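You operate a simulated robot arm through the tools that you are given. There is no shell and no other tool. Be economical: measure what you need, move in short steps, check, and stop when the job is done.

You are at the controls of a simulated two-armed robot. One attempt, no reset.

TASK
Clamp the grey panel, measure its gloss and tag it pass or rework.
Fine: hold the meter while you press its key; 85 or more passes; the tag stands on the panel, the meter goes back.

The check looks at the end state, three seconds after you hand in, the way a careful person would. Anything else that was tipped, shoved, dropped, spilled or broken makes it a failure.

THE ROBOT
Two 7-joint arms with two-finger parallel grippers on one trunk, on a base that drives. Base frame: it is fixed to the floor where the robot stands at the start and does not move with it; the origin is under the middle of the robot, x ahead of it, y to its left, z up; the surface under the hand at the start is at about z = 0.9. Lengths are in m, angles in rad, forces in N, time in s.
The left shoulder is at the start at [0.05, 0.177, 1.154], the right one opposite. With the tool pointing down near the work surface each hand reaches from about 0.22 to 0.7 m from the robot's upright axis, wherever it stands, measured 20 degrees to its own side. Places, roughly: blue foam block [2.5, 0, 0.75]; blue table clamp [0.7, -0.1, 1]; cart table [0.6, -0.4, 0.9]; green tag [2.5, 0.25, 0.75]; job card [2.25, 0, 0.75]; meter key [2.1, 0.1, 0.8]; red table clamp [0.5, 0, 1]; red tag [2.5, 0, 0.75]; top of the grey panel [0.6, -0.4, 0.9]; yellow foam block [2.5, 0.25, 0.75]; yellow meter [2.25, 0.25, 0.75]. Payload 3.43 kg a hand.
Tool frame (each hand has its own): the origin (TCP) lies between the finger pads and is the grasp point; the fingertips stand 0.034 m ahead of it; z points along the fingers, y is the line along which they close. Largest opening 0.128 m; finger width 0.024, thickness 0.012; the body of the gripper, 0.048 by 0.13 m, starts 0.096 m behind the TCP.
Orientation is that of the tool frame in the base frame, as a unit quaternion [x, y, z, w]. With the fingers straight down and closing along the base's y, the tool's x points along the base's -x, its y along +y and its z along -z.

THE INTERFACE
- The arms move only by the tool send_rows. It takes "left_series", "right_series" or both (then of equal length, played together; a hand with none holds still); each is a list of rows, each an object (a shift or turn left out is 0, a gripper value left out holds the last) with "offset": the shift along the tool's x, y, z in mm, a list of three; "rot": the turn, a rotation vector about the tool's x, y, z in rad, a list of three; "hand": the closure, from 0 (fully open) to 1 (shut). In form: [{"offset": [tx, ty, tz], "rot": [ax, ay, az], "hand": hand}, ...]. A call has 1 to 10 rows; each row shifts and turns the commanded pose from where the row before left it, along the tool's axes as they then stand. Each row takes 0.2 s and may step no farther than 0.05 m and 0.15 rad from the row before; otherwise, or with a gripper value out of range, the whole call is refused. Where a pose cannot be reached the arm comes as near as it can. A force on the tool above 40 N (or 10 N above the force at the start of the call, whichever is more), or a blocked arm, ends the call early, and 0.2 s more pass. The fingers move at their own pace (about 0.108 m/s each) and stop on an object; they squeeze with about 32 N. The grip force told is the motor's: it shows also when the fingers shut on nothing. Time passes only in rows, and 0.2 s behind the last, so rows that do not move let the fingers close. It gives the time, the measured TCP pose, the force on the tool (base axes), the opening and the grip force at its end, in the units of the frame above (readings bear some noise), with the torque about the TCP (base axes, N m) and any sound that the robot's microphone picked up, and new pictures: "show" is both (left out), scene, wrist or none (wrist: the cameras of the hands that moved).
- Cameras (640 x 400 px; columns grow to the right, rows downward): "scene" is now at [0.1572, -0.0073, 1.3213]; the picture's right is [-0.10, -1.00, 0.00], its down [-0.55, 0.05, -0.83] and it looks along [0.83, -0.08, -0.55] (base axes); focal length 214 px, centre (320, 200). "left" rides on the left gripper at [0.076, 0.011, -0.16] in its tool frame; the picture's right is [-0.15, 0.99, 0.00], its down [-0.88, -0.13, -0.46] and it looks along [-0.45, -0.07, 0.89] (tool axes); focal length 234 px, centre (320, 200). "right" rides on the right gripper at [0.076, -0.011, -0.16] in its tool frame; the picture's right is [0.15, 0.99, 0.00], its down [-0.88, 0.13, -0.46] and it looks along [-0.45, 0.07, 0.89] (tool axes); focal length 234 px, centre (320, 200). There is no depth. A picture from a camera that has moved, and an enlarged one, comes with that camera's place and axes in the base frame and with its lens.
- raise_lower(by): slides the trunk up (or, below 0, down) by that many m; the arms and the scene camera ride with it, the base frame stays. It gives what a move gives, with no picture.
- steer(legs): drives the robot by 1 to 6 legs, each [ahead, turn to the left] in m and rad, along the robot's own axes; the way and the turn of a leg run together, so that a leg with both is an arc; at most 1.5 m and 3.142 rad a leg. The arms and the cameras ride along, it lands a little off, and it stops where it bumps. It gives what a move gives, and a new picture of the scene camera.
- pan_tilt(pan, tilt): turns the head with the scene camera to pan (to the left, within 1.396 rad either way) and tilt (down, from -0.506 to 1.204), counted from straight ahead of the robot. It gives what a move gives, and a new picture of the scene camera.
- zoom(camera, box): a new picture of the part [left, top, right, bottom] of that camera's present view, enlarged. It takes no simulated time.
- close_job(): hands the job in; it is judged then, once.

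Work in short steps. Places have to be worked out from the pictures, the camera data and where the tool is seen: move nearer, look again, correct. Check each grasp and each placing, and mend what went wrong. You have 120 turns and 260 pictures in all, those below and enlarged ones among them. Open the grippers and draw the arms clear of the work before you hand the job in, unless the task says otherwise; then end with one line.

The tools are called after "Emit:" as name(argument=value, ...) on one line, values as JSON. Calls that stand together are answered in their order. send_rows: Moves the arms, as the interface text tells. Its arguments: {"type":"object","properties":{"left_series":{"type":"array","items":{"type":"object","properties":{"offset":{"type":"array","items":{"type":"number"}},"rot":{"type":"array","items":{"type":"number"}},"hand":{"type":"number"}}}},"right_series":{"type":"array","items":{"type":"object","properties":{"offset":{"type":"array","items":{"type":"number"}},"rot":{"type":"array","items":{"type":"number"}},"hand":{"type":"number"}}}},"show":{"type":"string","enum":["both","scene","wrist","none"]}},"required":[]} The other tools are called the same way: raise_lower (by) slides the trunk up or down; steer (legs) drives the base; pan_tilt (pan, tilt) turns the head that bears the scene camera; zoom (camera, box) takes an enlarged picture of a part of a camera's view; close_job () hands the job in.

At the start:

```text
t: 0.0
left_ee_pos: [0.4298, 0.0996, 1.2273]
left_orientation: [-0.001, 1.0, 0.001, 0.0]
left_contact_force: [0.1, -0.3, 0.7]
left_torque: [0.0, 0.01, 0.0]
left_grip_width: 0.1278
left_gripper_force: 0.1
right_ee_pos: [0.3925, -0.2612, 1.2571]
right_orientation: [0.001, 1.0, 0.001, 0.001]
right_contact_force: [0.2, 0.5, 0.2]
right_torque: [0.0, -0.03, 0.03]
right_grip_width: 0.1282
right_gripper_force: 0.0
trunk travel left (down, up): [-0.325, 0.076]
robot x, y, heading: [-0.0005, -0.0004, -0.002]
head pan, tilt: [-0.099, 0.588]
```

scene: 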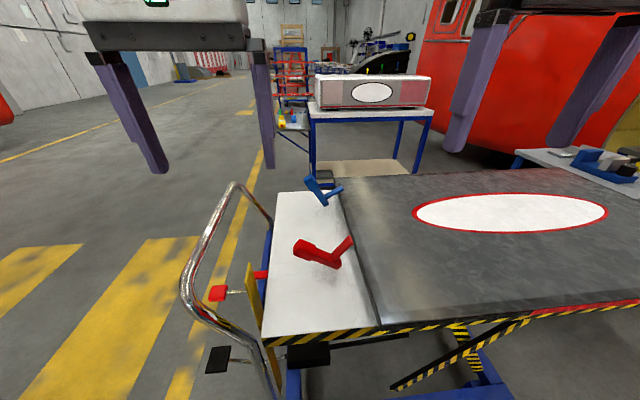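
right: 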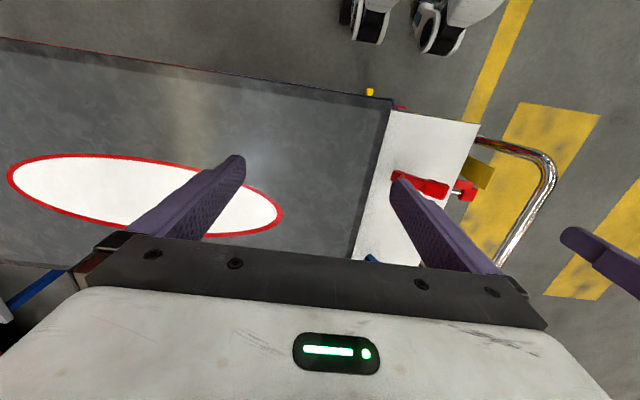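
left: 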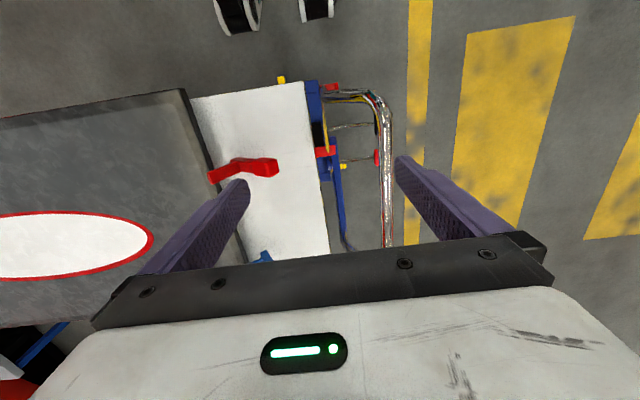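

The scene shows a cart with a grey panel, and red and blue table clamps at its left end. I look closer at the clamps and the far benches.

Emit:
zoom(camera="scene", box=[200, 160, 400, 360])

Emit:
zoom(camera="scene", box=[240, 30, 440, 180])

Emit:
zoom(camera="scene", box=[500, 120, 640, 220])

Emit:
zoom(camera="left", box=[160, 60, 420, 280])

```text
2.00 times, centred on (300, 260) of scene
camera zoom: at [0.1572, -0.0073, 1.3213], right [-0.1, -1.0, 0.0], down [-0.55, 0.05, -0.83], along [0.83, -0.08, -0.55], focal length 429 px, centre (360, 80)
```

zoom: 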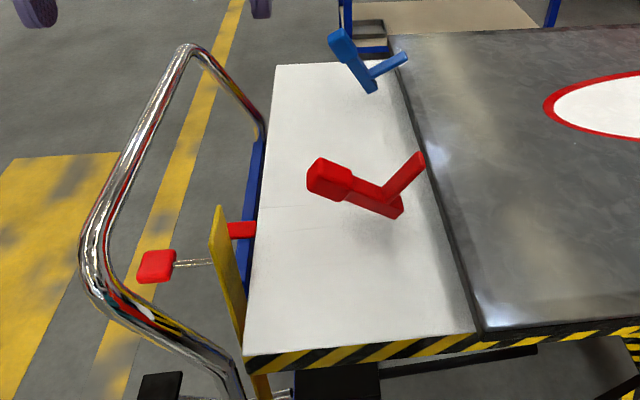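

```text
2.67 times, centred on (340, 105) of scene
camera zoom: at [0.1572, -0.0073, 1.3213], right [-0.1, -1.0, 0.0], down [-0.55, 0.05, -0.83], along [0.83, -0.08, -0.55], focal length 572 px, centre (267, 453)
```

zoom: 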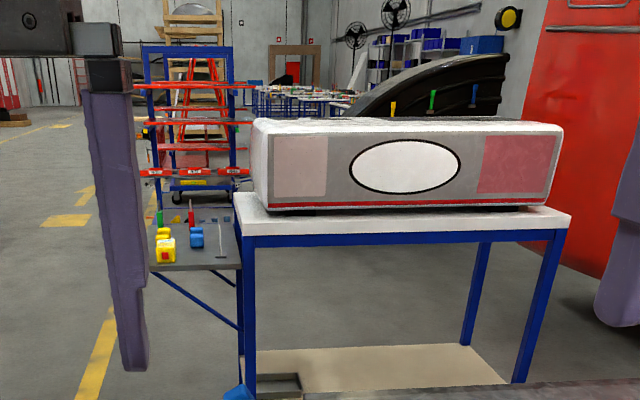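

```text
4.00 times, centred on (570, 170) of scene
camera zoom: at [0.1572, -0.0073, 1.3213], right [-0.1, -1.0, 0.0], down [-0.55, 0.05, -0.83], along [0.83, -0.08, -0.55], focal length 858 px, centre (-680, 320)
```

zoom: 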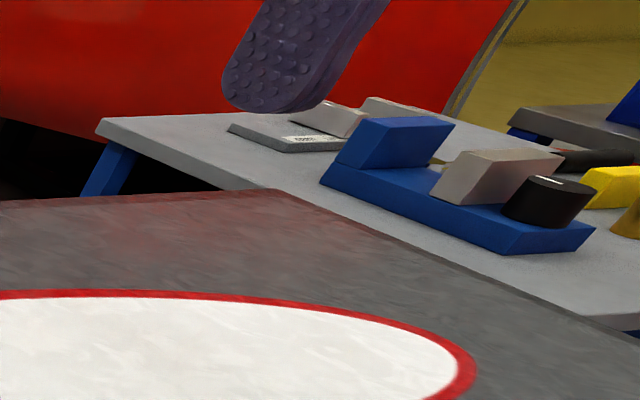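

```text
1.82 times, centred on (290, 170) of left
camera zoom: at [0.3542, 0.1113, 1.3858], right [0.14, 0.99, 0.0], down [0.88, -0.13, 0.46], along [0.45, -0.07, -0.89], focal length 426 px, centre (374, 254)
```

zoom: 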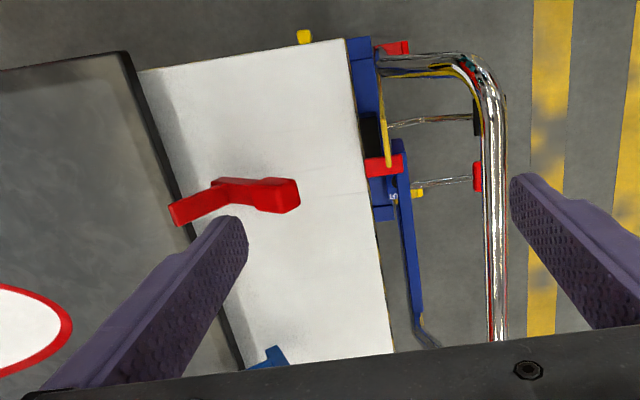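

Zoom appears to re-render at higher resolution, so I try reading the shelf from here.

Emit:
zoom(camera="scene", box=[276, 100, 316, 130])

Emit:
zoom(camera="scene", box=[285, 170, 365, 220])

Emit:
zoom(camera="scene", box=[280, 220, 376, 280])

```text
13.33 times, centred on (296, 115) of scene
camera zoom: at [0.1572, -0.0073, 1.3213], right [-0.1, -1.0, 0.0], down [-0.55, 0.05, -0.83], along [0.83, -0.08, -0.55], focal length 2860 px, centre (640, 1333)
```

zoom: 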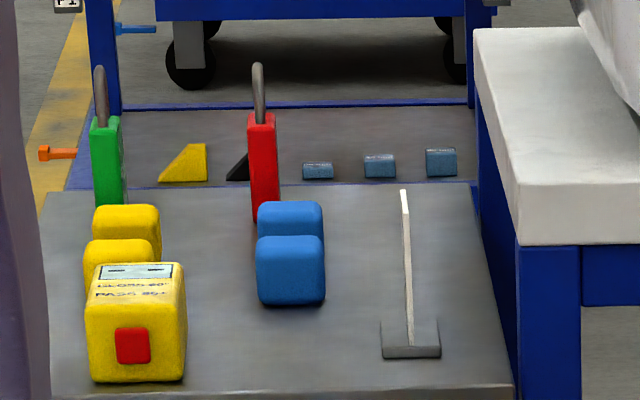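

```text
8.00 times, centred on (325, 195) of scene
camera zoom: at [0.1572, -0.0073, 1.3213], right [-0.1, -1.0, 0.0], down [-0.55, 0.05, -0.83], along [0.83, -0.08, -0.55], focal length 1716 px, centre (280, 240)
```

zoom: 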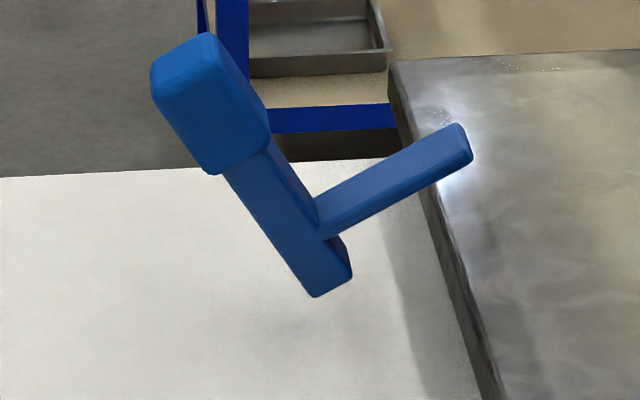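

```text
6.67 times, centred on (328, 250) of scene
camera zoom: at [0.1572, -0.0073, 1.3213], right [-0.1, -1.0, 0.0], down [-0.55, 0.05, -0.83], along [0.83, -0.08, -0.55], focal length 1430 px, centre (267, -133)
```

zoom: 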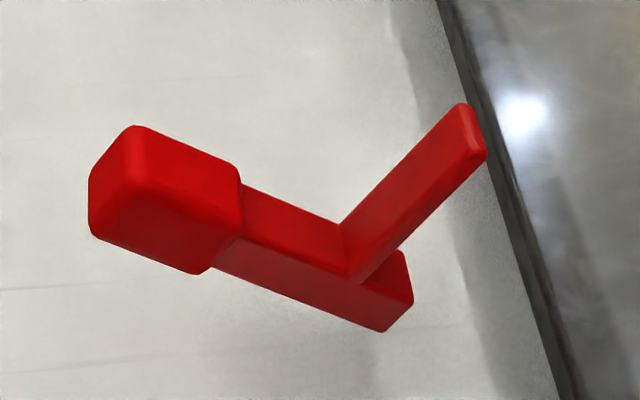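

The meter has its display and "PASS 85+" on top with a red key on the near face; tags and foam blocks stand behind it. Now I move the left hand 60 mm toward −y and back to see both clamps from a second angle.

Emit:
send_rows(left_series=[{"offset": [20, -30, 0]}, {"offset": [20, -30, 0]}, {}], show="wrist")

```text
t: 0.8
left_ee_pos: [0.3903, 0.0418, 1.2248]
left_orientation: [-0.001, 1.0, 0.0, 0.0]
left_contact_force: [1.4, 0.0, -0.4]
left_torque: [-0.02, 0.01, -0.03]
left_grip_width: 0.1283
left_gripper_force: 0.0
right_ee_pos: [0.3929, -0.2621, 1.2573]
right_orientation: [0.0, 1.0, 0.0, 0.0]
right_contact_force: [0.0, -0.7, 0.4]
right_torque: [-0.02, -0.02, -0.01]
right_grip_width: 0.128
right_gripper_force: 0.0
trunk travel left (down, up): [-0.325, 0.076]
robot x, y, heading: [-0.0007, -0.0016, -0.003]
head pan, tilt: [-0.099, 0.588]
camera left: at [0.3148, 0.0534, 1.3843], right [0.14, 0.99, 0.0], down [0.88, -0.13, 0.46], along [0.45, -0.07, -0.89], focal length 234 px, centre (320, 200)
```

left: 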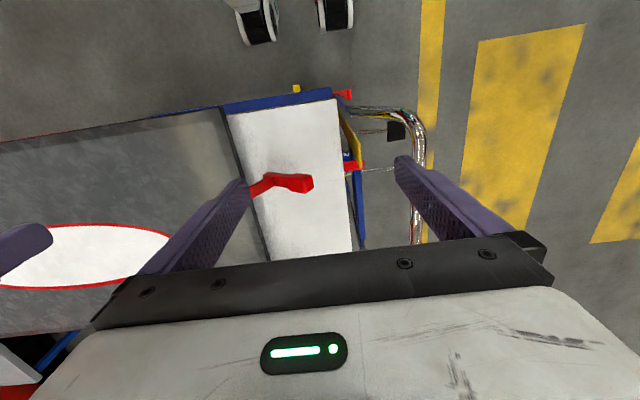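

The blue clamp is hidden by the gripper, so I move the left hand forward to bring it in view.

Emit:
send_rows(left_series=[{"offset": [-40, -5, 0]}, {"offset": [-40, -5, 0]}, {"offset": [-40, -5, 0]}, {"offset": [-40, 0, 0]}, {}], show="wrist")

```text
t: 2.0
left_ee_pos: [0.5303, 0.0276, 1.2286]
left_orientation: [-0.001, 1.0, -0.001, 0.002]
left_contact_force: [-0.9, -0.2, 0.2]
left_torque: [0.03, -0.01, 0.0]
left_grip_width: 0.1281
left_gripper_force: 0.2
left hand out of reach, approached as far as the arm can: row 4
right_ee_pos: [0.3924, -0.2614, 1.2566]
right_orientation: [0.0, 1.0, 0.0, 0.0]
right_contact_force: [0.3, -0.3, 0.4]
right_torque: [0.03, 0.02, 0.01]
right_grip_width: 0.1282
right_gripper_force: 0.0
trunk travel left (down, up): [-0.325, 0.076]
robot x, y, heading: [0.0015, -0.0001, -0.003]
head pan, tilt: [-0.099, 0.588]
camera left: at [0.455, 0.0384, 1.3868], right [0.15, 0.99, 0.0], down [0.88, -0.13, 0.46], along [0.45, -0.07, -0.89], focal length 234 px, centre (320, 200)
```

left: 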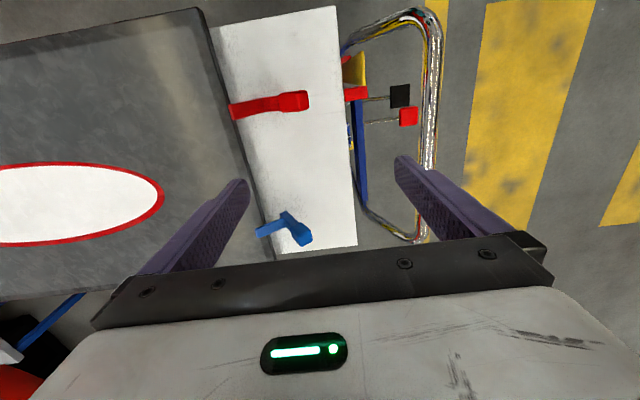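

Emit:
zoom(camera="left", box=[220, 80, 340, 260])

```text
2.22 times, centred on (280, 170) of left
camera zoom: at [0.455, 0.0384, 1.3868], right [0.15, 0.99, 0.0], down [0.88, -0.13, 0.46], along [0.45, -0.07, -0.89], focal length 520 px, centre (409, 267)
```

zoom: 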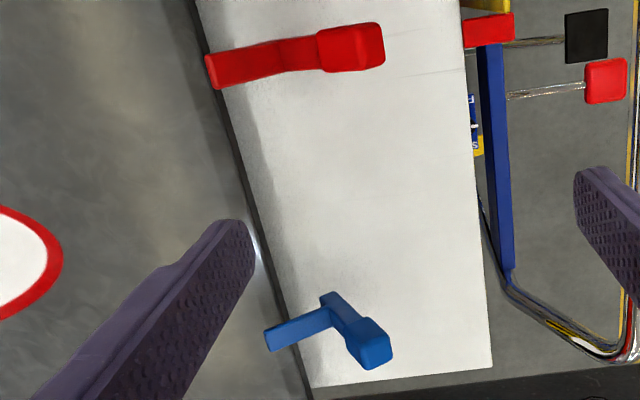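

Triangulation: red pivot ≈(0.48,−0.08,0.93), knob ≈(0.48,−0.005,0.98); blue pivot ≈(0.704,−0.08,0.937), knob ≈(0.715,−0.036,1.013). Both levers swing about x, with blue out of tool-down reach, so I check how much room the base has ahead.

Emit:
pan_tilt(pan=0.0, tilt=1.2)

Emit:
zoom(camera="right", box=[240, 0, 560, 200])

```text
t: 3.0
left_ee_pos: [0.5299, 0.0271, 1.227]
left_orientation: [0.0, 1.0, -0.001, 0.0]
left_contact_force: [0.2, 0.2, 0.1]
left_torque: [0.02, -0.01, 0.01]
left_grip_width: 0.1281
left_gripper_force: 0.1
right_ee_pos: [0.3922, -0.2615, 1.2577]
right_orientation: [0.0, 1.0, -0.001, 0.0]
right_contact_force: [0.2, 0.2, -0.2]
right_torque: [0.0, -0.02, -0.01]
right_grip_width: 0.1279
right_gripper_force: 0.0
trunk travel left (down, up): [-0.325, 0.076]
robot x, y, heading: [0.004, -0.0019, -0.001]
head pan, tilt: [0.0, 1.201]
camera scene: at [0.1248, 0.0015, 1.2757], right [0.0, -1.0, 0.0], down [-0.93, 0.0, -0.36], along [0.36, 0.0, -0.93], focal length 214 px, centre (320, 200)
```

scene: 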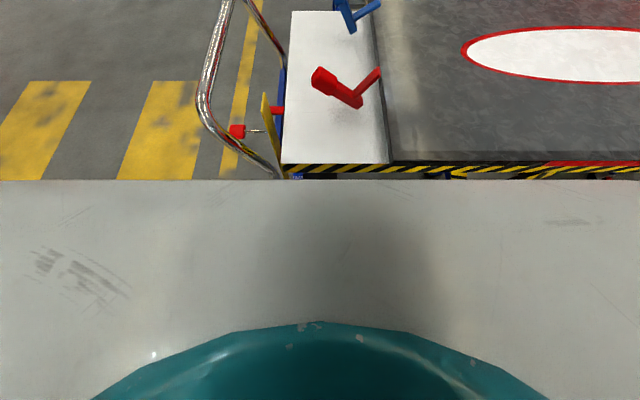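

```text
2.00 times, centred on (400, 100) of right
camera zoom: at [0.3163, -0.2731, 1.417], right [-0.15, 0.99, 0.0], down [0.88, 0.13, 0.46], along [0.45, 0.07, -0.89], focal length 468 px, centre (160, 400)
```

zoom: 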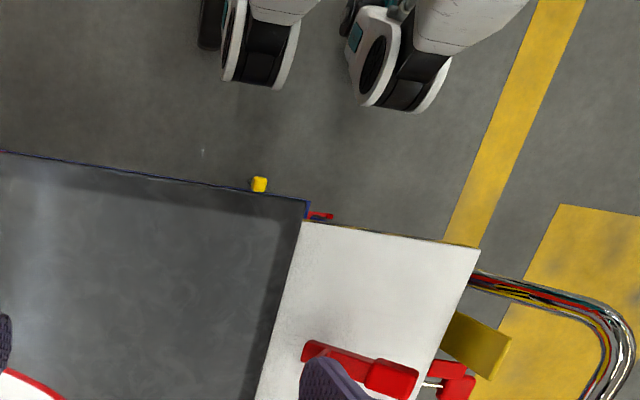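

There's about 0.2 m of clearance between wheels and the cart; I drive 0.12 m ahead and raise the trunk for better reach.

Emit:
steer(legs=[[0.12, 0]])

Emit:
raise_lower(by=0.07)

Emit:
pan_tilt(pan=-0.1, tilt=0.7)

```text
t: 4.2
left_ee_pos: [0.5937, 0.0566, 1.2411]
left_orientation: [0.004, 0.999, -0.041, 0.021]
left_contact_force: [0.0, -6.6, 9.3]
left_torque: [0.81, -0.01, -0.25]
left_grip_width: 0.128
left_gripper_force: 0.1
right_ee_pos: [0.4438, -0.2548, 1.2573]
right_orientation: [-0.003, 1.0, 0.0, 0.001]
right_contact_force: [-1.6, -0.6, -2.3]
right_torque: [0.19, -0.19, -0.05]
right_grip_width: 0.1279
right_gripper_force: 0.1
trunk travel left (down, up): [-0.325, 0.076]
robot x, y, heading: [0.0527, 0.0154, 0.021]
head pan, tilt: [0.0, 1.201]
stopped in leg 1: the robot was blocked; the commanded pose is now the measured one
camera scene: at [0.1767, 0.0192, 1.2758], right [0.02, -1.0, 0.0], down [-0.93, -0.02, -0.36], along [0.36, 0.01, -0.93], focal length 214 px, centre (320, 200)
```

scene: 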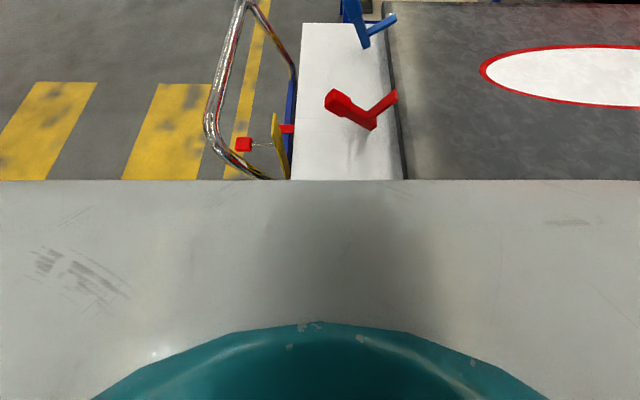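

```text
t: 4.5
left_ee_pos: [0.6042, 0.0671, 1.2286]
left_orientation: [-0.032, 0.998, -0.047, 0.017]
left_contact_force: [0.4, 1.7, -1.4]
left_torque: [-0.29, -0.09, -0.03]
left_grip_width: 0.1278
left_gripper_force: 0.1
right_ee_pos: [0.4465, -0.2525, 1.2603]
right_orientation: [-0.003, 1.0, -0.001, 0.0]
right_contact_force: [0.6, 1.3, 2.1]
right_torque: [-0.12, 0.01, -0.01]
right_grip_width: 0.1278
right_gripper_force: 0.1
trunk travel left (down, up): [-0.328, 0.073]
robot x, y, heading: [0.0532, 0.0194, 0.027]
head pan, tilt: [0.0, 1.201]
stopped: the arm was blocked; the commanded pose is now the measured one
```

```text
t: 5.5
left_ee_pos: [0.6053, 0.0624, 1.2274]
left_orientation: [-0.033, 0.998, -0.05, 0.018]
left_contact_force: [12.4, 3.9, -8.8]
left_torque: [-0.47, 1.3, -0.03]
left_grip_width: 0.128
left_gripper_force: 0.1
right_ee_pos: [0.4463, -0.2534, 1.2599]
right_orientation: [-0.003, 1.0, -0.001, 0.001]
right_contact_force: [-1.2, -2.3, -0.3]
right_torque: [0.19, -0.23, -0.01]
right_grip_width: 0.128
right_gripper_force: 0.1
trunk travel left (down, up): [-0.328, 0.073]
robot x, y, heading: [0.0517, 0.0233, 0.034]
head pan, tilt: [-0.099, 0.7]
camera scene: at [0.2071, 0.0191, 1.3146], right [-0.07, -1.0, 0.0], down [-0.64, 0.04, -0.76], along [0.76, -0.05, -0.64], focal length 214 px, centre (320, 200)
```

scene: 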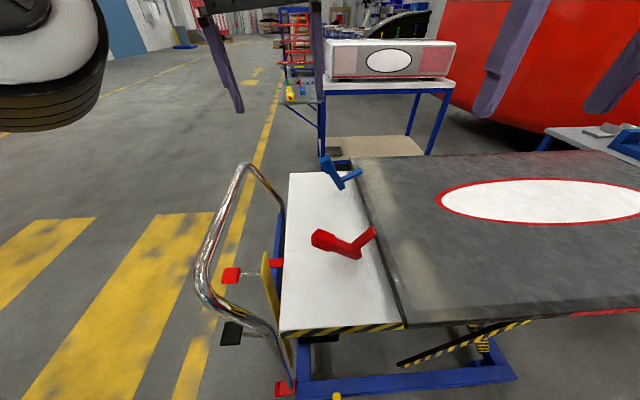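

The drive was blocked and the left arm shows force; I pull the left hand back slightly and look.

Emit:
send_rows(left_series=[{"offset": [30, 0, 0]}, {"offset": [30, 0, 0]}, {"offset": [30, 0, 0]}, {}], show="both")

```text
t: 5.9
left_ee_pos: [0.5963, 0.0693, 1.2637]
left_orientation: [-0.061, 0.993, -0.088, 0.057]
left_contact_force: [0.1, 1.0, 0.1]
left_torque: [-0.13, 0.03, -0.01]
left_grip_width: 0.1276
left_gripper_force: 0.1
right_ee_pos: [0.4482, -0.2515, 1.2584]
right_orientation: [-0.002, 1.0, 0.0, -0.001]
right_contact_force: [1.7, 0.7, 0.0]
right_torque: [0.0, 0.11, -0.02]
right_grip_width: 0.1282
right_gripper_force: 0.0
trunk travel left (down, up): [-0.328, 0.073]
robot x, y, heading: [0.0524, 0.0264, 0.037]
head pan, tilt: [-0.099, 0.7]
stopped in row 2 (left hand): the arm was blocked; the commanded pose is now the measured one
camera scene: at [0.2075, 0.0252, 1.3146], right [-0.06, -1.0, 0.0], down [-0.64, 0.04, -0.76], along [0.76, -0.05, -0.64], focal length 214 px, centre (320, 200)
camera left: at [0.5018, 0.0959, 1.4091], right [0.04, 0.99, -0.16], down [0.83, 0.06, 0.56], along [0.56, -0.15, -0.81], focal length 234 px, centre (320, 200)
```

scene: 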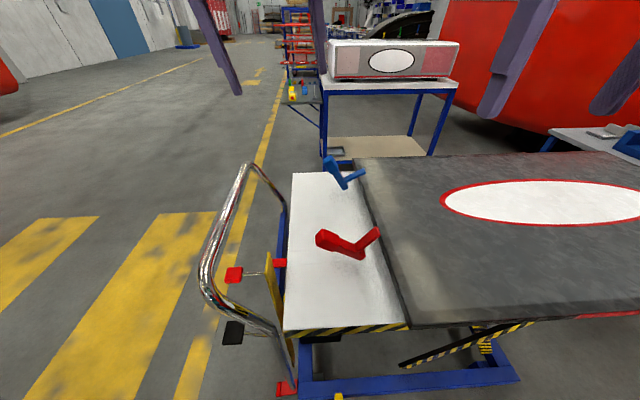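
left: 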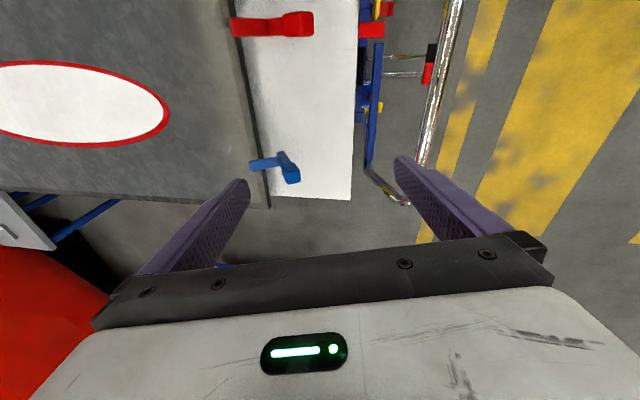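

The "tyre" was the arm's own elbow. The arm is overstretched; I bring it lower and back in small steps.

Emit:
send_rows(left_series=[{"offset": [10, 0, 20]}, {"offset": [15, 0, 20]}, {"offset": [20, 0, 20]}, {}], show="scene")

```text
t: 6.9
left_ee_pos: [0.5585, 0.0507, 1.2027]
left_orientation: [-0.059, 0.993, -0.086, 0.06]
left_contact_force: [-1.2, 1.1, -1.4]
left_torque: [-0.17, -0.11, -0.01]
left_grip_width: 0.1281
left_gripper_force: 0.1
right_ee_pos: [0.4458, -0.2531, 1.2587]
right_orientation: [-0.002, 1.0, -0.001, 0.001]
right_contact_force: [0.0, 1.8, 0.9]
right_torque: [-0.16, 0.12, 0.02]
right_grip_width: 0.1281
right_gripper_force: 0.1
trunk travel left (down, up): [-0.328, 0.073]
robot x, y, heading: [0.055, 0.0279, 0.039]
head pan, tilt: [-0.099, 0.7]
camera scene: at [0.207, 0.0262, 1.3147], right [-0.06, -1.0, 0.0], down [-0.64, 0.04, -0.77], along [0.76, -0.05, -0.64], focal length 214 px, centre (320, 200)
```

scene: 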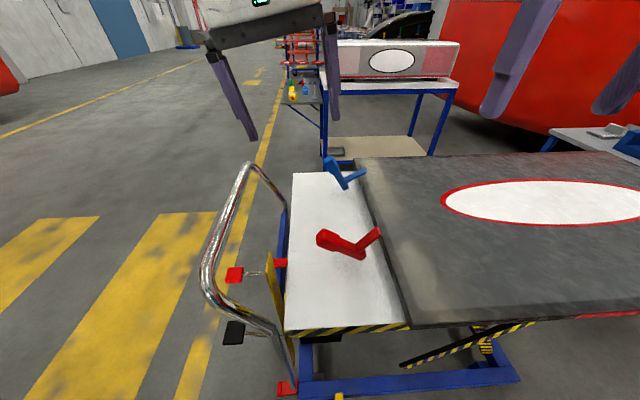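

Motion is free again. I back off 20 mm so the base isn't leaning on anything, straightening the heading, then raise the trunk.

Emit:
steer(legs=[[-0.02, -0.035]])

Emit:
raise_lower(by=0.06)

Emit:
send_rows(left_series=[{"offset": [10, 0, 10], "rot": [-0.086, 0.06, 0.059]}, {"offset": [10, 0, 10], "rot": [-0.086, 0.06, 0.059]}, {}], show="both")

```text
t: 7.7
left_ee_pos: [0.5384, 0.0351, 1.2035]
left_orientation: [-0.043, 0.994, -0.087, 0.058]
left_contact_force: [-1.1, -0.6, 0.8]
left_torque: [0.01, -0.02, 0.01]
left_grip_width: 0.1279
left_gripper_force: 0.1
right_ee_pos: [0.4162, -0.2651, 1.2593]
right_orientation: [0.015, 1.0, -0.001, 0.0]
right_contact_force: [-0.8, -0.7, -0.1]
right_torque: [0.03, -0.02, -0.02]
right_grip_width: 0.1281
right_gripper_force: 0.0
trunk travel left (down, up): [-0.328, 0.073]
robot x, y, heading: [0.0358, 0.0183, -0.002]
head pan, tilt: [-0.099, 0.7]
camera scene: at [0.1857, 0.0126, 1.3148], right [-0.1, -0.99, 0.0], down [-0.64, 0.07, -0.77], along [0.76, -0.08, -0.64], focal length 214 px, centre (320, 200)
```

scene: 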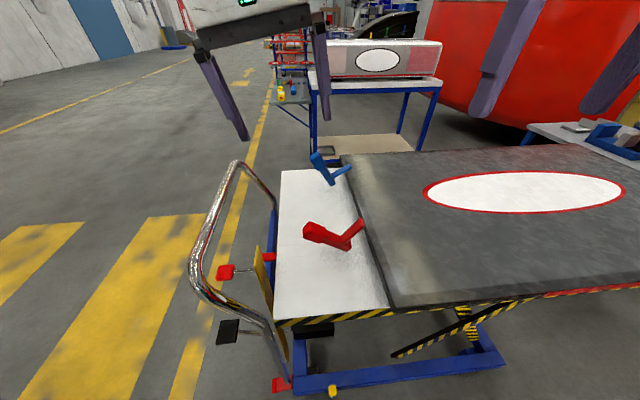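

```text
t: 8.7
left_ee_pos: [0.5395, 0.0355, 1.2621]
left_orientation: [-0.043, 0.994, -0.087, 0.058]
left_contact_force: [-0.6, -0.3, 0.6]
left_torque: [0.01, 0.01, 0.02]
left_grip_width: 0.128
left_gripper_force: 0.2
right_ee_pos: [0.4182, -0.2649, 1.3193]
right_orientation: [0.015, 1.0, 0.0, -0.001]
right_contact_force: [0.2, -0.9, 0.4]
right_torque: [0.03, -0.03, 0.0]
right_grip_width: 0.1279
right_gripper_force: 0.1
trunk travel left (down, up): [-0.388, 0.013]
robot x, y, heading: [0.0351, 0.017, -0.006]
head pan, tilt: [-0.099, 0.7]
```

```text
t: 9.5
left_ee_pos: [0.5198, 0.0317, 1.2413]
left_orientation: [0.017, 1.0, 0.0, -0.001]
left_contact_force: [-0.7, -0.7, -0.4]
left_torque: [-0.03, -0.03, -0.03]
left_grip_width: 0.1283
left_gripper_force: 0.1
right_ee_pos: [0.4165, -0.2639, 1.3193]
right_orientation: [0.014, 1.0, -0.001, 0.0]
right_contact_force: [0.5, 0.5, 0.4]
right_torque: [-0.03, -0.01, -0.01]
right_grip_width: 0.1282
right_gripper_force: 0.1
trunk travel left (down, up): [-0.388, 0.013]
robot x, y, heading: [0.0315, 0.0192, -0.003]
head pan, tilt: [-0.099, 0.7]
camera scene: at [0.1863, 0.0123, 1.3747], right [-0.1, -0.99, 0.0], down [-0.64, 0.07, -0.77], along [0.76, -0.08, -0.64], focal length 214 px, centre (320, 200)
camera left: at [0.4464, 0.0451, 1.4001], right [0.18, 0.98, 0.0], down [0.88, -0.16, 0.45], along [0.45, -0.08, -0.89], focal length 234 px, centre (320, 200)
```

scene: 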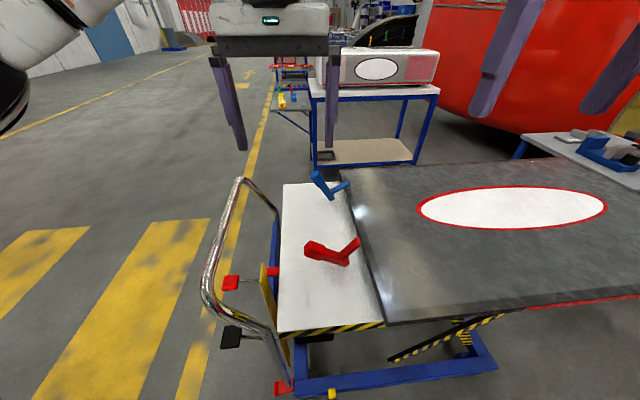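
left: 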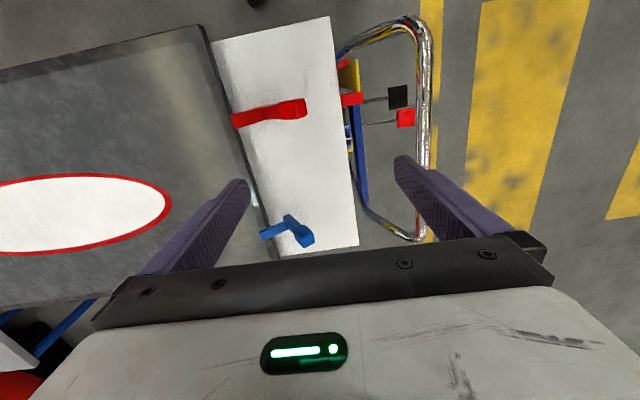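

The cart didn't shift. Now I yaw the left hand 90° so the fingers close along x.

Emit:
send_rows(left_series=[{"rot": [0, 0, 0.15]}, {"rot": [0, 0, 0.15]}, {"rot": [0, 0, 0.15]}, {"rot": [0, 0, 0.15]}, {"rot": [0, 0, 0.15]}, {"rot": [0, 0, 0.15]}, {"rot": [0, 0, 0.15]}, {"rot": [0, 0, 0.15]}, {"rot": [0, 0, 0.15]}, {"rot": [0, 0, 0.15]}], show="wrist")

```text
t: 11.7
left_ee_pos: [0.5223, 0.0309, 1.2416]
left_orientation: [0.694, 0.72, 0.0, -0.001]
left_contact_force: [0.0, 0.5, 0.6]
left_torque: [-0.01, 0.0, 0.03]
left_grip_width: 0.1281
left_gripper_force: 0.0
right_ee_pos: [0.4175, -0.2629, 1.319]
right_orientation: [0.014, 1.0, -0.001, -0.002]
right_contact_force: [0.1, -0.5, 0.4]
right_torque: [-0.01, -0.03, 0.02]
right_grip_width: 0.128
right_gripper_force: 0.0
trunk travel left (down, up): [-0.388, 0.013]
robot x, y, heading: [0.0332, 0.0213, -0.008]
head pan, tilt: [-0.099, 0.7]
camera left: at [0.5303, 0.1068, 1.4002], right [0.99, -0.11, 0.0], down [-0.1, -0.88, 0.46], along [-0.05, -0.45, -0.89], focal length 234 px, centre (320, 200)
```

left: 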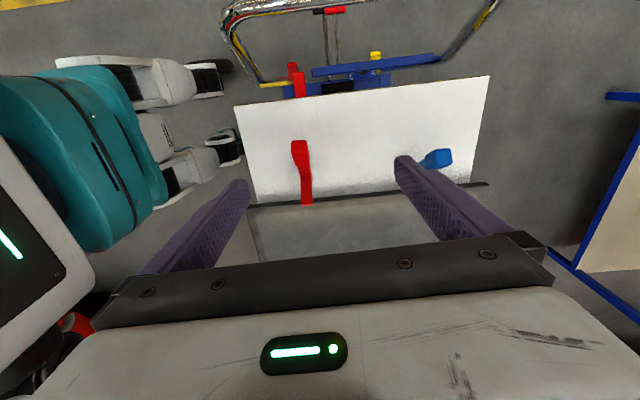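

The view is clear: red knob at ≈(0.482, 0.000, 0.98). I move above it and down to z≈1.09.

Emit:
send_rows(left_series=[{"offset": [-15, -20, 0]}, {"offset": [-15, -20, 0]}, {"offset": [0, 0, 40]}, {"offset": [0, 0, 40]}, {"offset": [0, 0, 40]}, {"offset": [0, 0, 30]}, {}], show="wrist")

```text
t: 13.3
left_ee_pos: [0.4822, -0.0042, 1.0907]
left_orientation: [0.692, 0.722, -0.002, -0.001]
left_contact_force: [-0.6, -0.1, -0.1]
left_torque: [0.02, 0.01, 0.0]
left_grip_width: 0.1278
left_gripper_force: 0.0
right_ee_pos: [0.4164, -0.2634, 1.3196]
right_orientation: [0.014, 1.0, 0.0, -0.001]
right_contact_force: [0.2, 0.5, -0.5]
right_torque: [0.03, 0.01, 0.0]
right_grip_width: 0.1281
right_gripper_force: 0.1
trunk travel left (down, up): [-0.388, 0.013]
robot x, y, heading: [0.0324, 0.0165, -0.007]
head pan, tilt: [-0.099, 0.7]
camera left: at [0.4912, 0.0738, 1.2495], right [0.99, -0.11, 0.0], down [-0.09, -0.88, 0.46], along [-0.05, -0.45, -0.89], focal length 234 px, centre (320, 200)
```

left: 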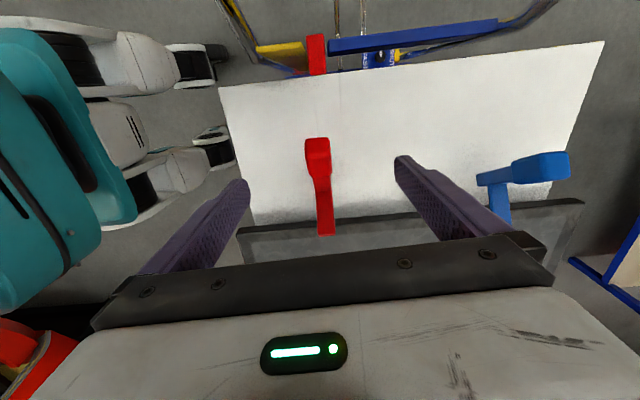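

Knob is centred between the fingers; I descend to knob height and close.

Emit:
send_rows(left_series=[{"offset": [0, 0, 40]}, {"offset": [0, 0, 40]}, {"offset": [0, 0, 28]}, {"hand": 0.6}, {"hand": 0.8}, {"hand": 1.0}, {"hand": 1.0}], show="both")

```text
t: 14.9
left_ee_pos: [0.4787, -0.002, 0.9846]
left_orientation: [0.695, 0.719, -0.002, -0.003]
left_contact_force: [-10.3, 2.1, -4.0]
left_torque: [0.35, -0.07, -1.17]
left_grip_width: 0.03
left_gripper_force: 45.5
right_ee_pos: [0.416, -0.2634, 1.32]
right_orientation: [0.013, 1.0, -0.001, 0.0]
right_contact_force: [-0.1, -0.6, -0.5]
right_torque: [0.0, -0.02, 0.0]
right_grip_width: 0.1282
right_gripper_force: 0.2
trunk travel left (down, up): [-0.388, 0.013]
robot x, y, heading: [0.0335, 0.017, -0.007]
head pan, tilt: [-0.099, 0.7]
camera scene: at [0.1851, 0.0122, 1.3748], right [-0.1, -0.99, 0.0], down [-0.64, 0.07, -0.77], along [0.76, -0.08, -0.64], focal length 214 px, centre (320, 200)
camera left: at [0.4899, 0.0734, 1.1438], right [0.99, -0.11, 0.0], down [-0.1, -0.88, 0.46], along [-0.06, -0.45, -0.89], focal length 234 px, centre (320, 200)
```

scene: 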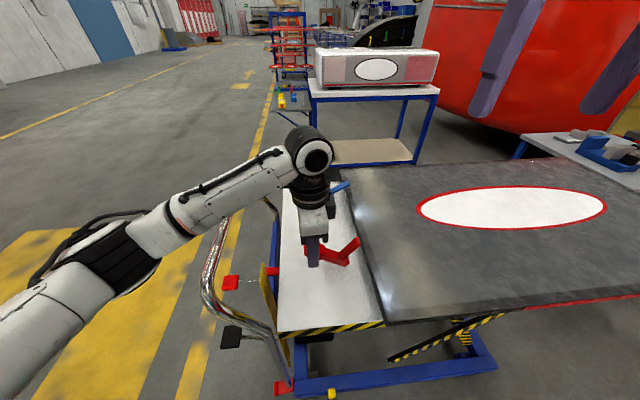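
left: 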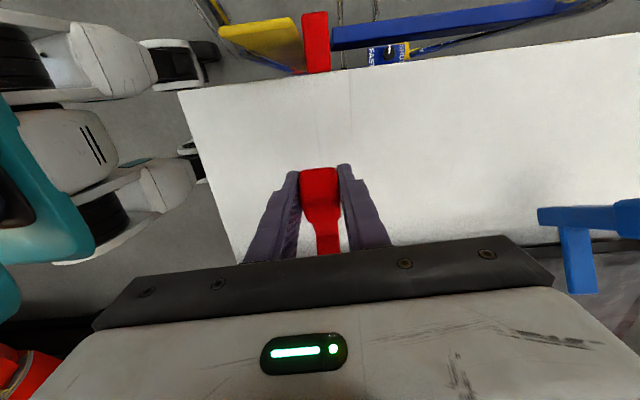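

The knob is gripped (30 mm). I swing it along the arc up and toward −y about the pivot, first 30°.

Emit:
send_rows(left_series=[{"offset": [-7, -0.2, -9.4]}, {"offset": [-7.2, -0.2, -9.4]}, {"offset": [-9.6, -0.3, -7.4]}, {"offset": [-9.7, -0.3, -7.3]}, {}], show="both")

```text
t: 16.1
left_ee_pos: [0.4798, -0.0327, 1.0171]
left_orientation: [0.693, 0.721, 0.0, -0.003]
left_contact_force: [-24.0, 8.1, -13.0]
left_torque: [1.4, -0.61, -0.87]
left_grip_width: 0.0301
left_gripper_force: 44.8
right_ee_pos: [0.4149, -0.2639, 1.3203]
right_orientation: [0.014, 1.0, -0.001, 0.0]
right_contact_force: [-0.7, 0.2, 0.0]
right_torque: [-0.02, 0.02, 0.01]
right_grip_width: 0.128
right_gripper_force: 0.0
trunk travel left (down, up): [-0.388, 0.013]
robot x, y, heading: [0.0351, 0.0249, -0.002]
head pan, tilt: [-0.099, 0.7]
camera scene: at [0.1843, 0.0127, 1.375], right [-0.1, -0.99, 0.0], down [-0.64, 0.07, -0.77], along [0.76, -0.08, -0.64], focal length 214 px, centre (320, 200)
camera left: at [0.4897, 0.0425, 1.1763], right [0.99, -0.11, 0.0], down [-0.09, -0.89, 0.45], along [-0.05, -0.45, -0.89], focal length 234 px, centre (320, 200)
```

scene: 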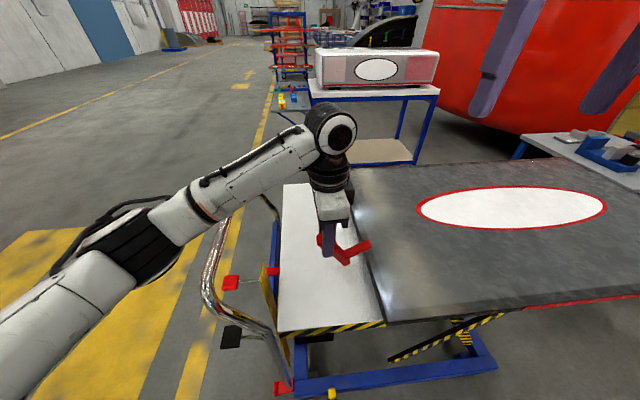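
left: 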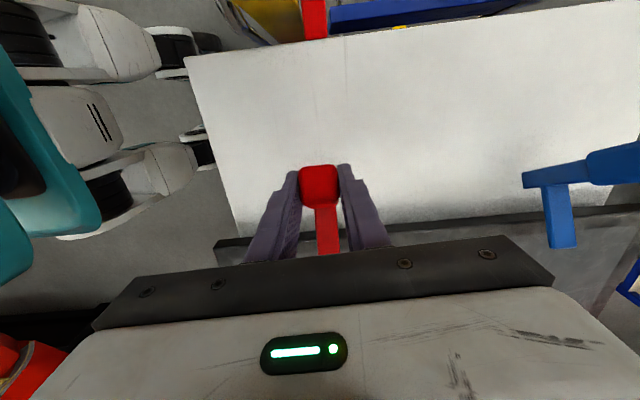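

The lever turns as expected and the arm is coming down. I continue the arc, easing the sideways load.

Emit:
send_rows(left_series=[{"offset": [-11, -2, -5]}, {"offset": [-11.5, -2, -4]}, {"offset": [-12, -1, -2]}, {"offset": [-12, -0.4, -1]}, {}], show="both")

```text
t: 17.3
left_ee_pos: [0.4798, -0.0797, 1.0302]
left_orientation: [0.691, 0.723, 0.002, 0.0]
left_contact_force: [7.5, 14.0, 16.9]
left_torque: [1.51, 0.55, -1.07]
left_grip_width: 0.0305
left_gripper_force: 44.9
right_ee_pos: [0.4157, -0.2635, 1.3193]
right_orientation: [0.014, 1.0, -0.002, 0.0]
right_contact_force: [-0.4, -0.3, 0.5]
right_torque: [-0.02, 0.0, -0.01]
right_grip_width: 0.1278
right_gripper_force: 0.2
trunk travel left (down, up): [-0.388, 0.013]
robot x, y, heading: [0.0318, 0.0165, -0.009]
head pan, tilt: [-0.099, 0.7]
camera scene: at [0.1863, 0.014, 1.375], right [-0.1, -0.99, 0.0], down [-0.64, 0.07, -0.77], along [0.76, -0.08, -0.64], focal length 214 px, centre (320, 200)
camera left: at [0.4883, -0.0035, 1.1894], right [0.99, -0.1, 0.0], down [-0.09, -0.89, 0.45], along [-0.05, -0.45, -0.89], focal length 234 px, centre (320, 200)
```

scene: 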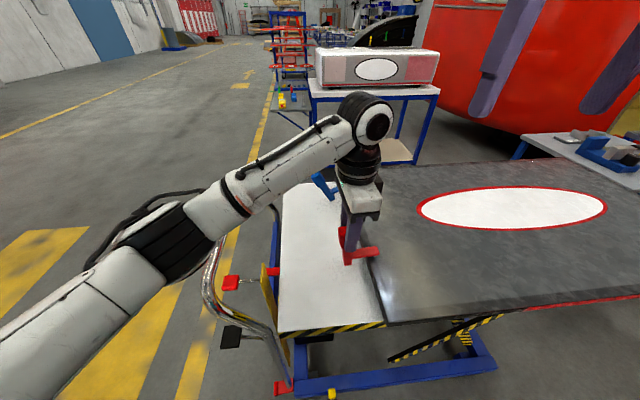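
left: 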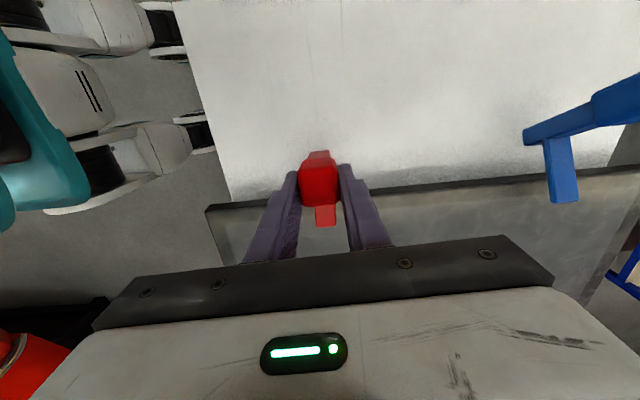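

The handle is near vertical; zoom to see whether the pad is down, then continue if needed.

Emit:
zoom(camera="scene", box=[310, 220, 410, 282])

Emit:
send_rows(left_series=[{"offset": [-8, -0.2, 1]}, {"offset": [-8, -0.2, 1]}, {}], show="scene")

Emit:
zoom(camera="scene", box=[310, 220, 410, 282])

```text
6.40 times, centred on (360, 251) of scene
camera zoom: at [0.1863, 0.014, 1.375], right [-0.1, -0.99, 0.0], down [-0.64, 0.07, -0.77], along [0.76, -0.08, -0.64], focal length 1373 px, centre (64, -126)
```

zoom: 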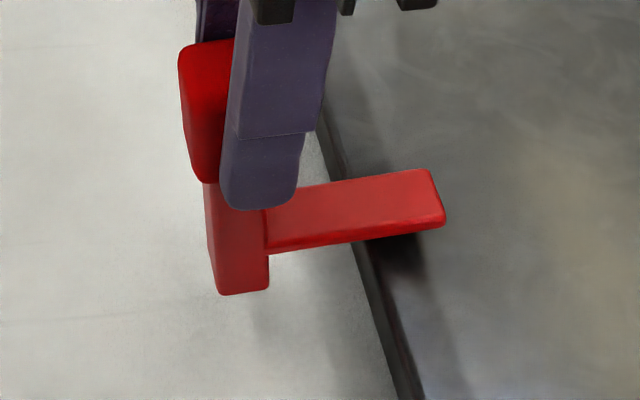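

```text
t: 18.1
left_ee_pos: [0.4799, -0.0926, 1.028]
left_orientation: [0.691, 0.722, 0.001, -0.001]
left_contact_force: [10.7, 23.3, 19.7]
left_torque: [0.97, -0.03, -0.81]
left_grip_width: 0.0304
left_gripper_force: 44.8
right_ee_pos: [0.4169, -0.2618, 1.3195]
right_orientation: [0.014, 1.0, -0.001, -0.001]
right_contact_force: [0.2, -0.6, 0.1]
right_torque: [-0.02, 0.02, -0.01]
right_grip_width: 0.1282
right_gripper_force: 0.0
trunk travel left (down, up): [-0.388, 0.013]
robot x, y, heading: [0.033, 0.0152, -0.001]
head pan, tilt: [-0.099, 0.7]
camera scene: at [0.1863, 0.0153, 1.3748], right [-0.1, -0.99, 0.0], down [-0.64, 0.06, -0.77], along [0.76, -0.08, -0.64], focal length 214 px, centre (320, 200)
```

scene: 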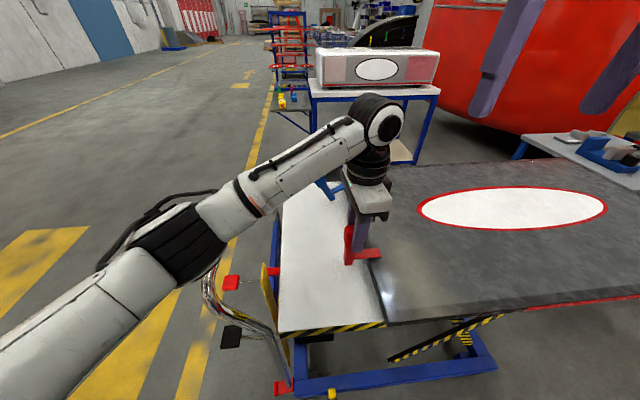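

```text
6.40 times, centred on (360, 251) of scene
camera zoom: at [0.1863, 0.0153, 1.3748], right [-0.1, -0.99, 0.0], down [-0.64, 0.06, -0.77], along [0.76, -0.08, -0.64], focal length 1373 px, centre (64, -126)
```

zoom: 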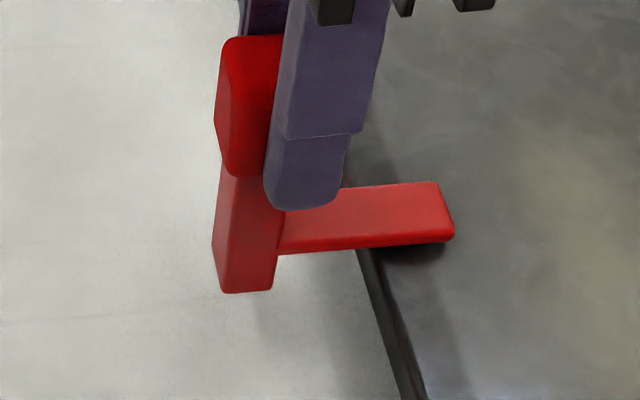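

The pad is still slightly above the panel; I push a bit more.

Emit:
send_rows(left_series=[{"offset": [-7, -0.2, 2]}, {"offset": [-7, -0.2, 2]}, {}], show="none")

Emit:
zoom(camera="scene", box=[310, 220, 410, 282])

```text
t: 18.9
left_ee_pos: [0.4797, -0.1033, 1.0228]
left_orientation: [0.691, 0.723, 0.002, -0.003]
left_contact_force: [4.6, 33.6, 17.4]
left_torque: [0.18, -0.6, -0.45]
left_grip_width: 0.0301
left_gripper_force: 44.8
right_ee_pos: [0.4165, -0.2603, 1.321]
right_orientation: [0.014, 1.0, -0.002, 0.0]
right_contact_force: [-0.3, -0.9, -0.5]
right_torque: [0.0, 0.03, -0.01]
right_grip_width: 0.128
right_gripper_force: 0.2
trunk travel left (down, up): [-0.388, 0.013]
robot x, y, heading: [0.0336, 0.0224, -0.001]
head pan, tilt: [-0.099, 0.7]
```

```text
6.40 times, centred on (360, 251) of scene
camera zoom: at [0.1855, 0.017, 1.3748], right [-0.1, -0.99, 0.0], down [-0.64, 0.06, -0.77], along [0.76, -0.08, -0.64], focal length 1373 px, centre (64, -126)
```

zoom: 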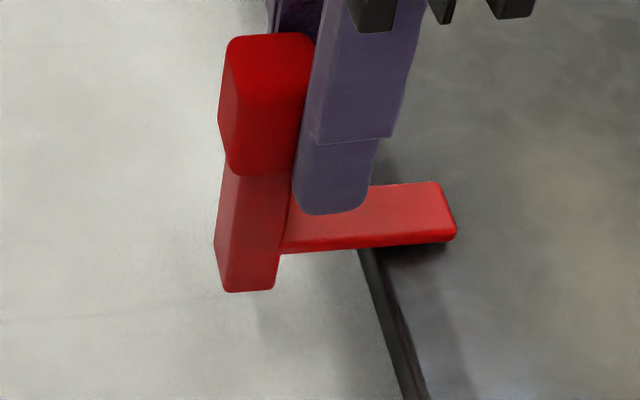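

The lever no longer moves while force rises to 34 N – likely at its stop. I open the fingers and raise the hand to check it stays.

Emit:
send_rows(left_series=[{"hand": 0.5}, {"hand": 0.3}, {"offset": [0, 0, -40]}, {"offset": [0, 0, -45]}, {"offset": [0, 0, -45]}, {}], show="both")

Emit:
zoom(camera="scene", box=[310, 220, 410, 282])

```text
t: 20.3
left_ee_pos: [0.4786, -0.111, 1.1536]
left_orientation: [0.692, 0.722, -0.001, -0.002]
left_contact_force: [-0.2, 0.6, -0.3]
left_torque: [-0.02, 0.03, -0.01]
left_grip_width: 0.0896
left_gripper_force: 0.0
right_ee_pos: [0.4174, -0.2627, 1.3191]
right_orientation: [0.013, 1.0, -0.001, -0.001]
right_contact_force: [-0.9, 0.4, 0.2]
right_torque: [-0.03, 0.0, -0.01]
right_grip_width: 0.1278
right_gripper_force: 0.0
trunk travel left (down, up): [-0.388, 0.013]
robot x, y, heading: [0.034, 0.0207, -0.004]
head pan, tilt: [-0.099, 0.7]
camera scene: at [0.1867, 0.0122, 1.3746], right [-0.1, -0.99, 0.0], down [-0.64, 0.07, -0.76], along [0.76, -0.08, -0.64], focal length 214 px, centre (320, 200)
camera left: at [0.4885, -0.0356, 1.3116], right [0.99, -0.11, 0.0], down [-0.09, -0.89, 0.46], along [-0.05, -0.45, -0.89], focal length 234 px, centre (320, 200)
```

scene: 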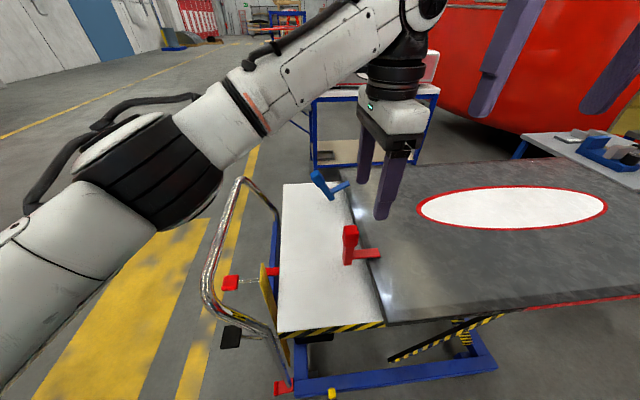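
left: 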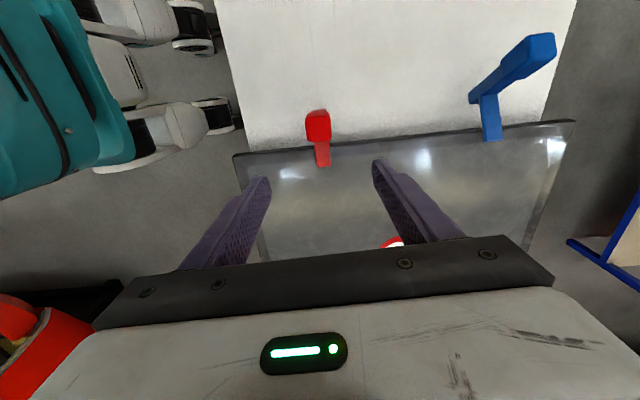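

```text
6.40 times, centred on (360, 251) of scene
camera zoom: at [0.1867, 0.0122, 1.3746], right [-0.1, -0.99, 0.0], down [-0.64, 0.07, -0.76], along [0.76, -0.08, -0.64], focal length 1373 px, centre (64, -126)
```

zoom: 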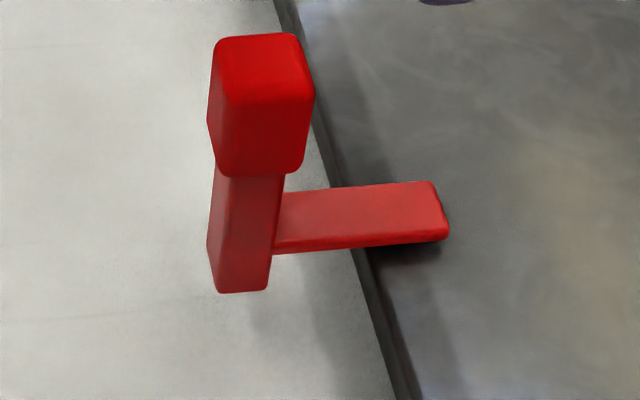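

The red clamp stays. I check how close the pad is to the panel with a zoom from the wrist camera.

Emit:
zoom(camera="left", box=[280, 90, 376, 180])

Emit:
zoom(camera="left", box=[450, 20, 590, 160])

```text
4.44 times, centred on (328, 135) of left
camera zoom: at [0.4885, -0.0356, 1.3116], right [0.99, -0.11, 0.0], down [-0.09, -0.89, 0.46], along [-0.05, -0.45, -0.89], focal length 1041 px, centre (284, 489)
```

zoom: 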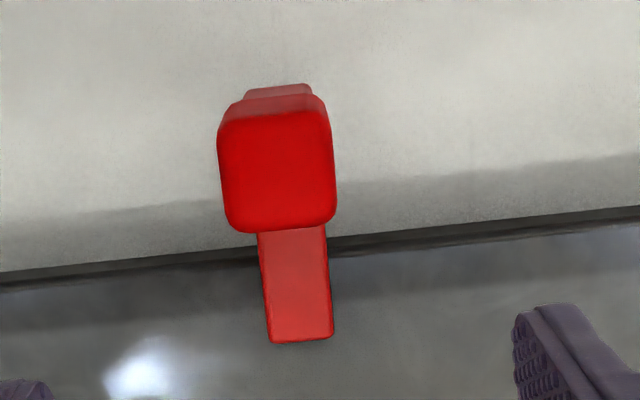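

```text
2.86 times, centred on (520, 90) of left
camera zoom: at [0.4885, -0.0356, 1.3116], right [0.99, -0.11, 0.0], down [-0.09, -0.89, 0.46], along [-0.05, -0.45, -0.89], focal length 669 px, centre (-251, 514)
```

zoom: 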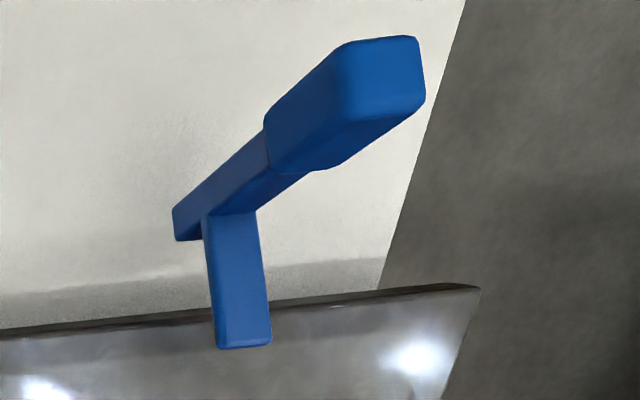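

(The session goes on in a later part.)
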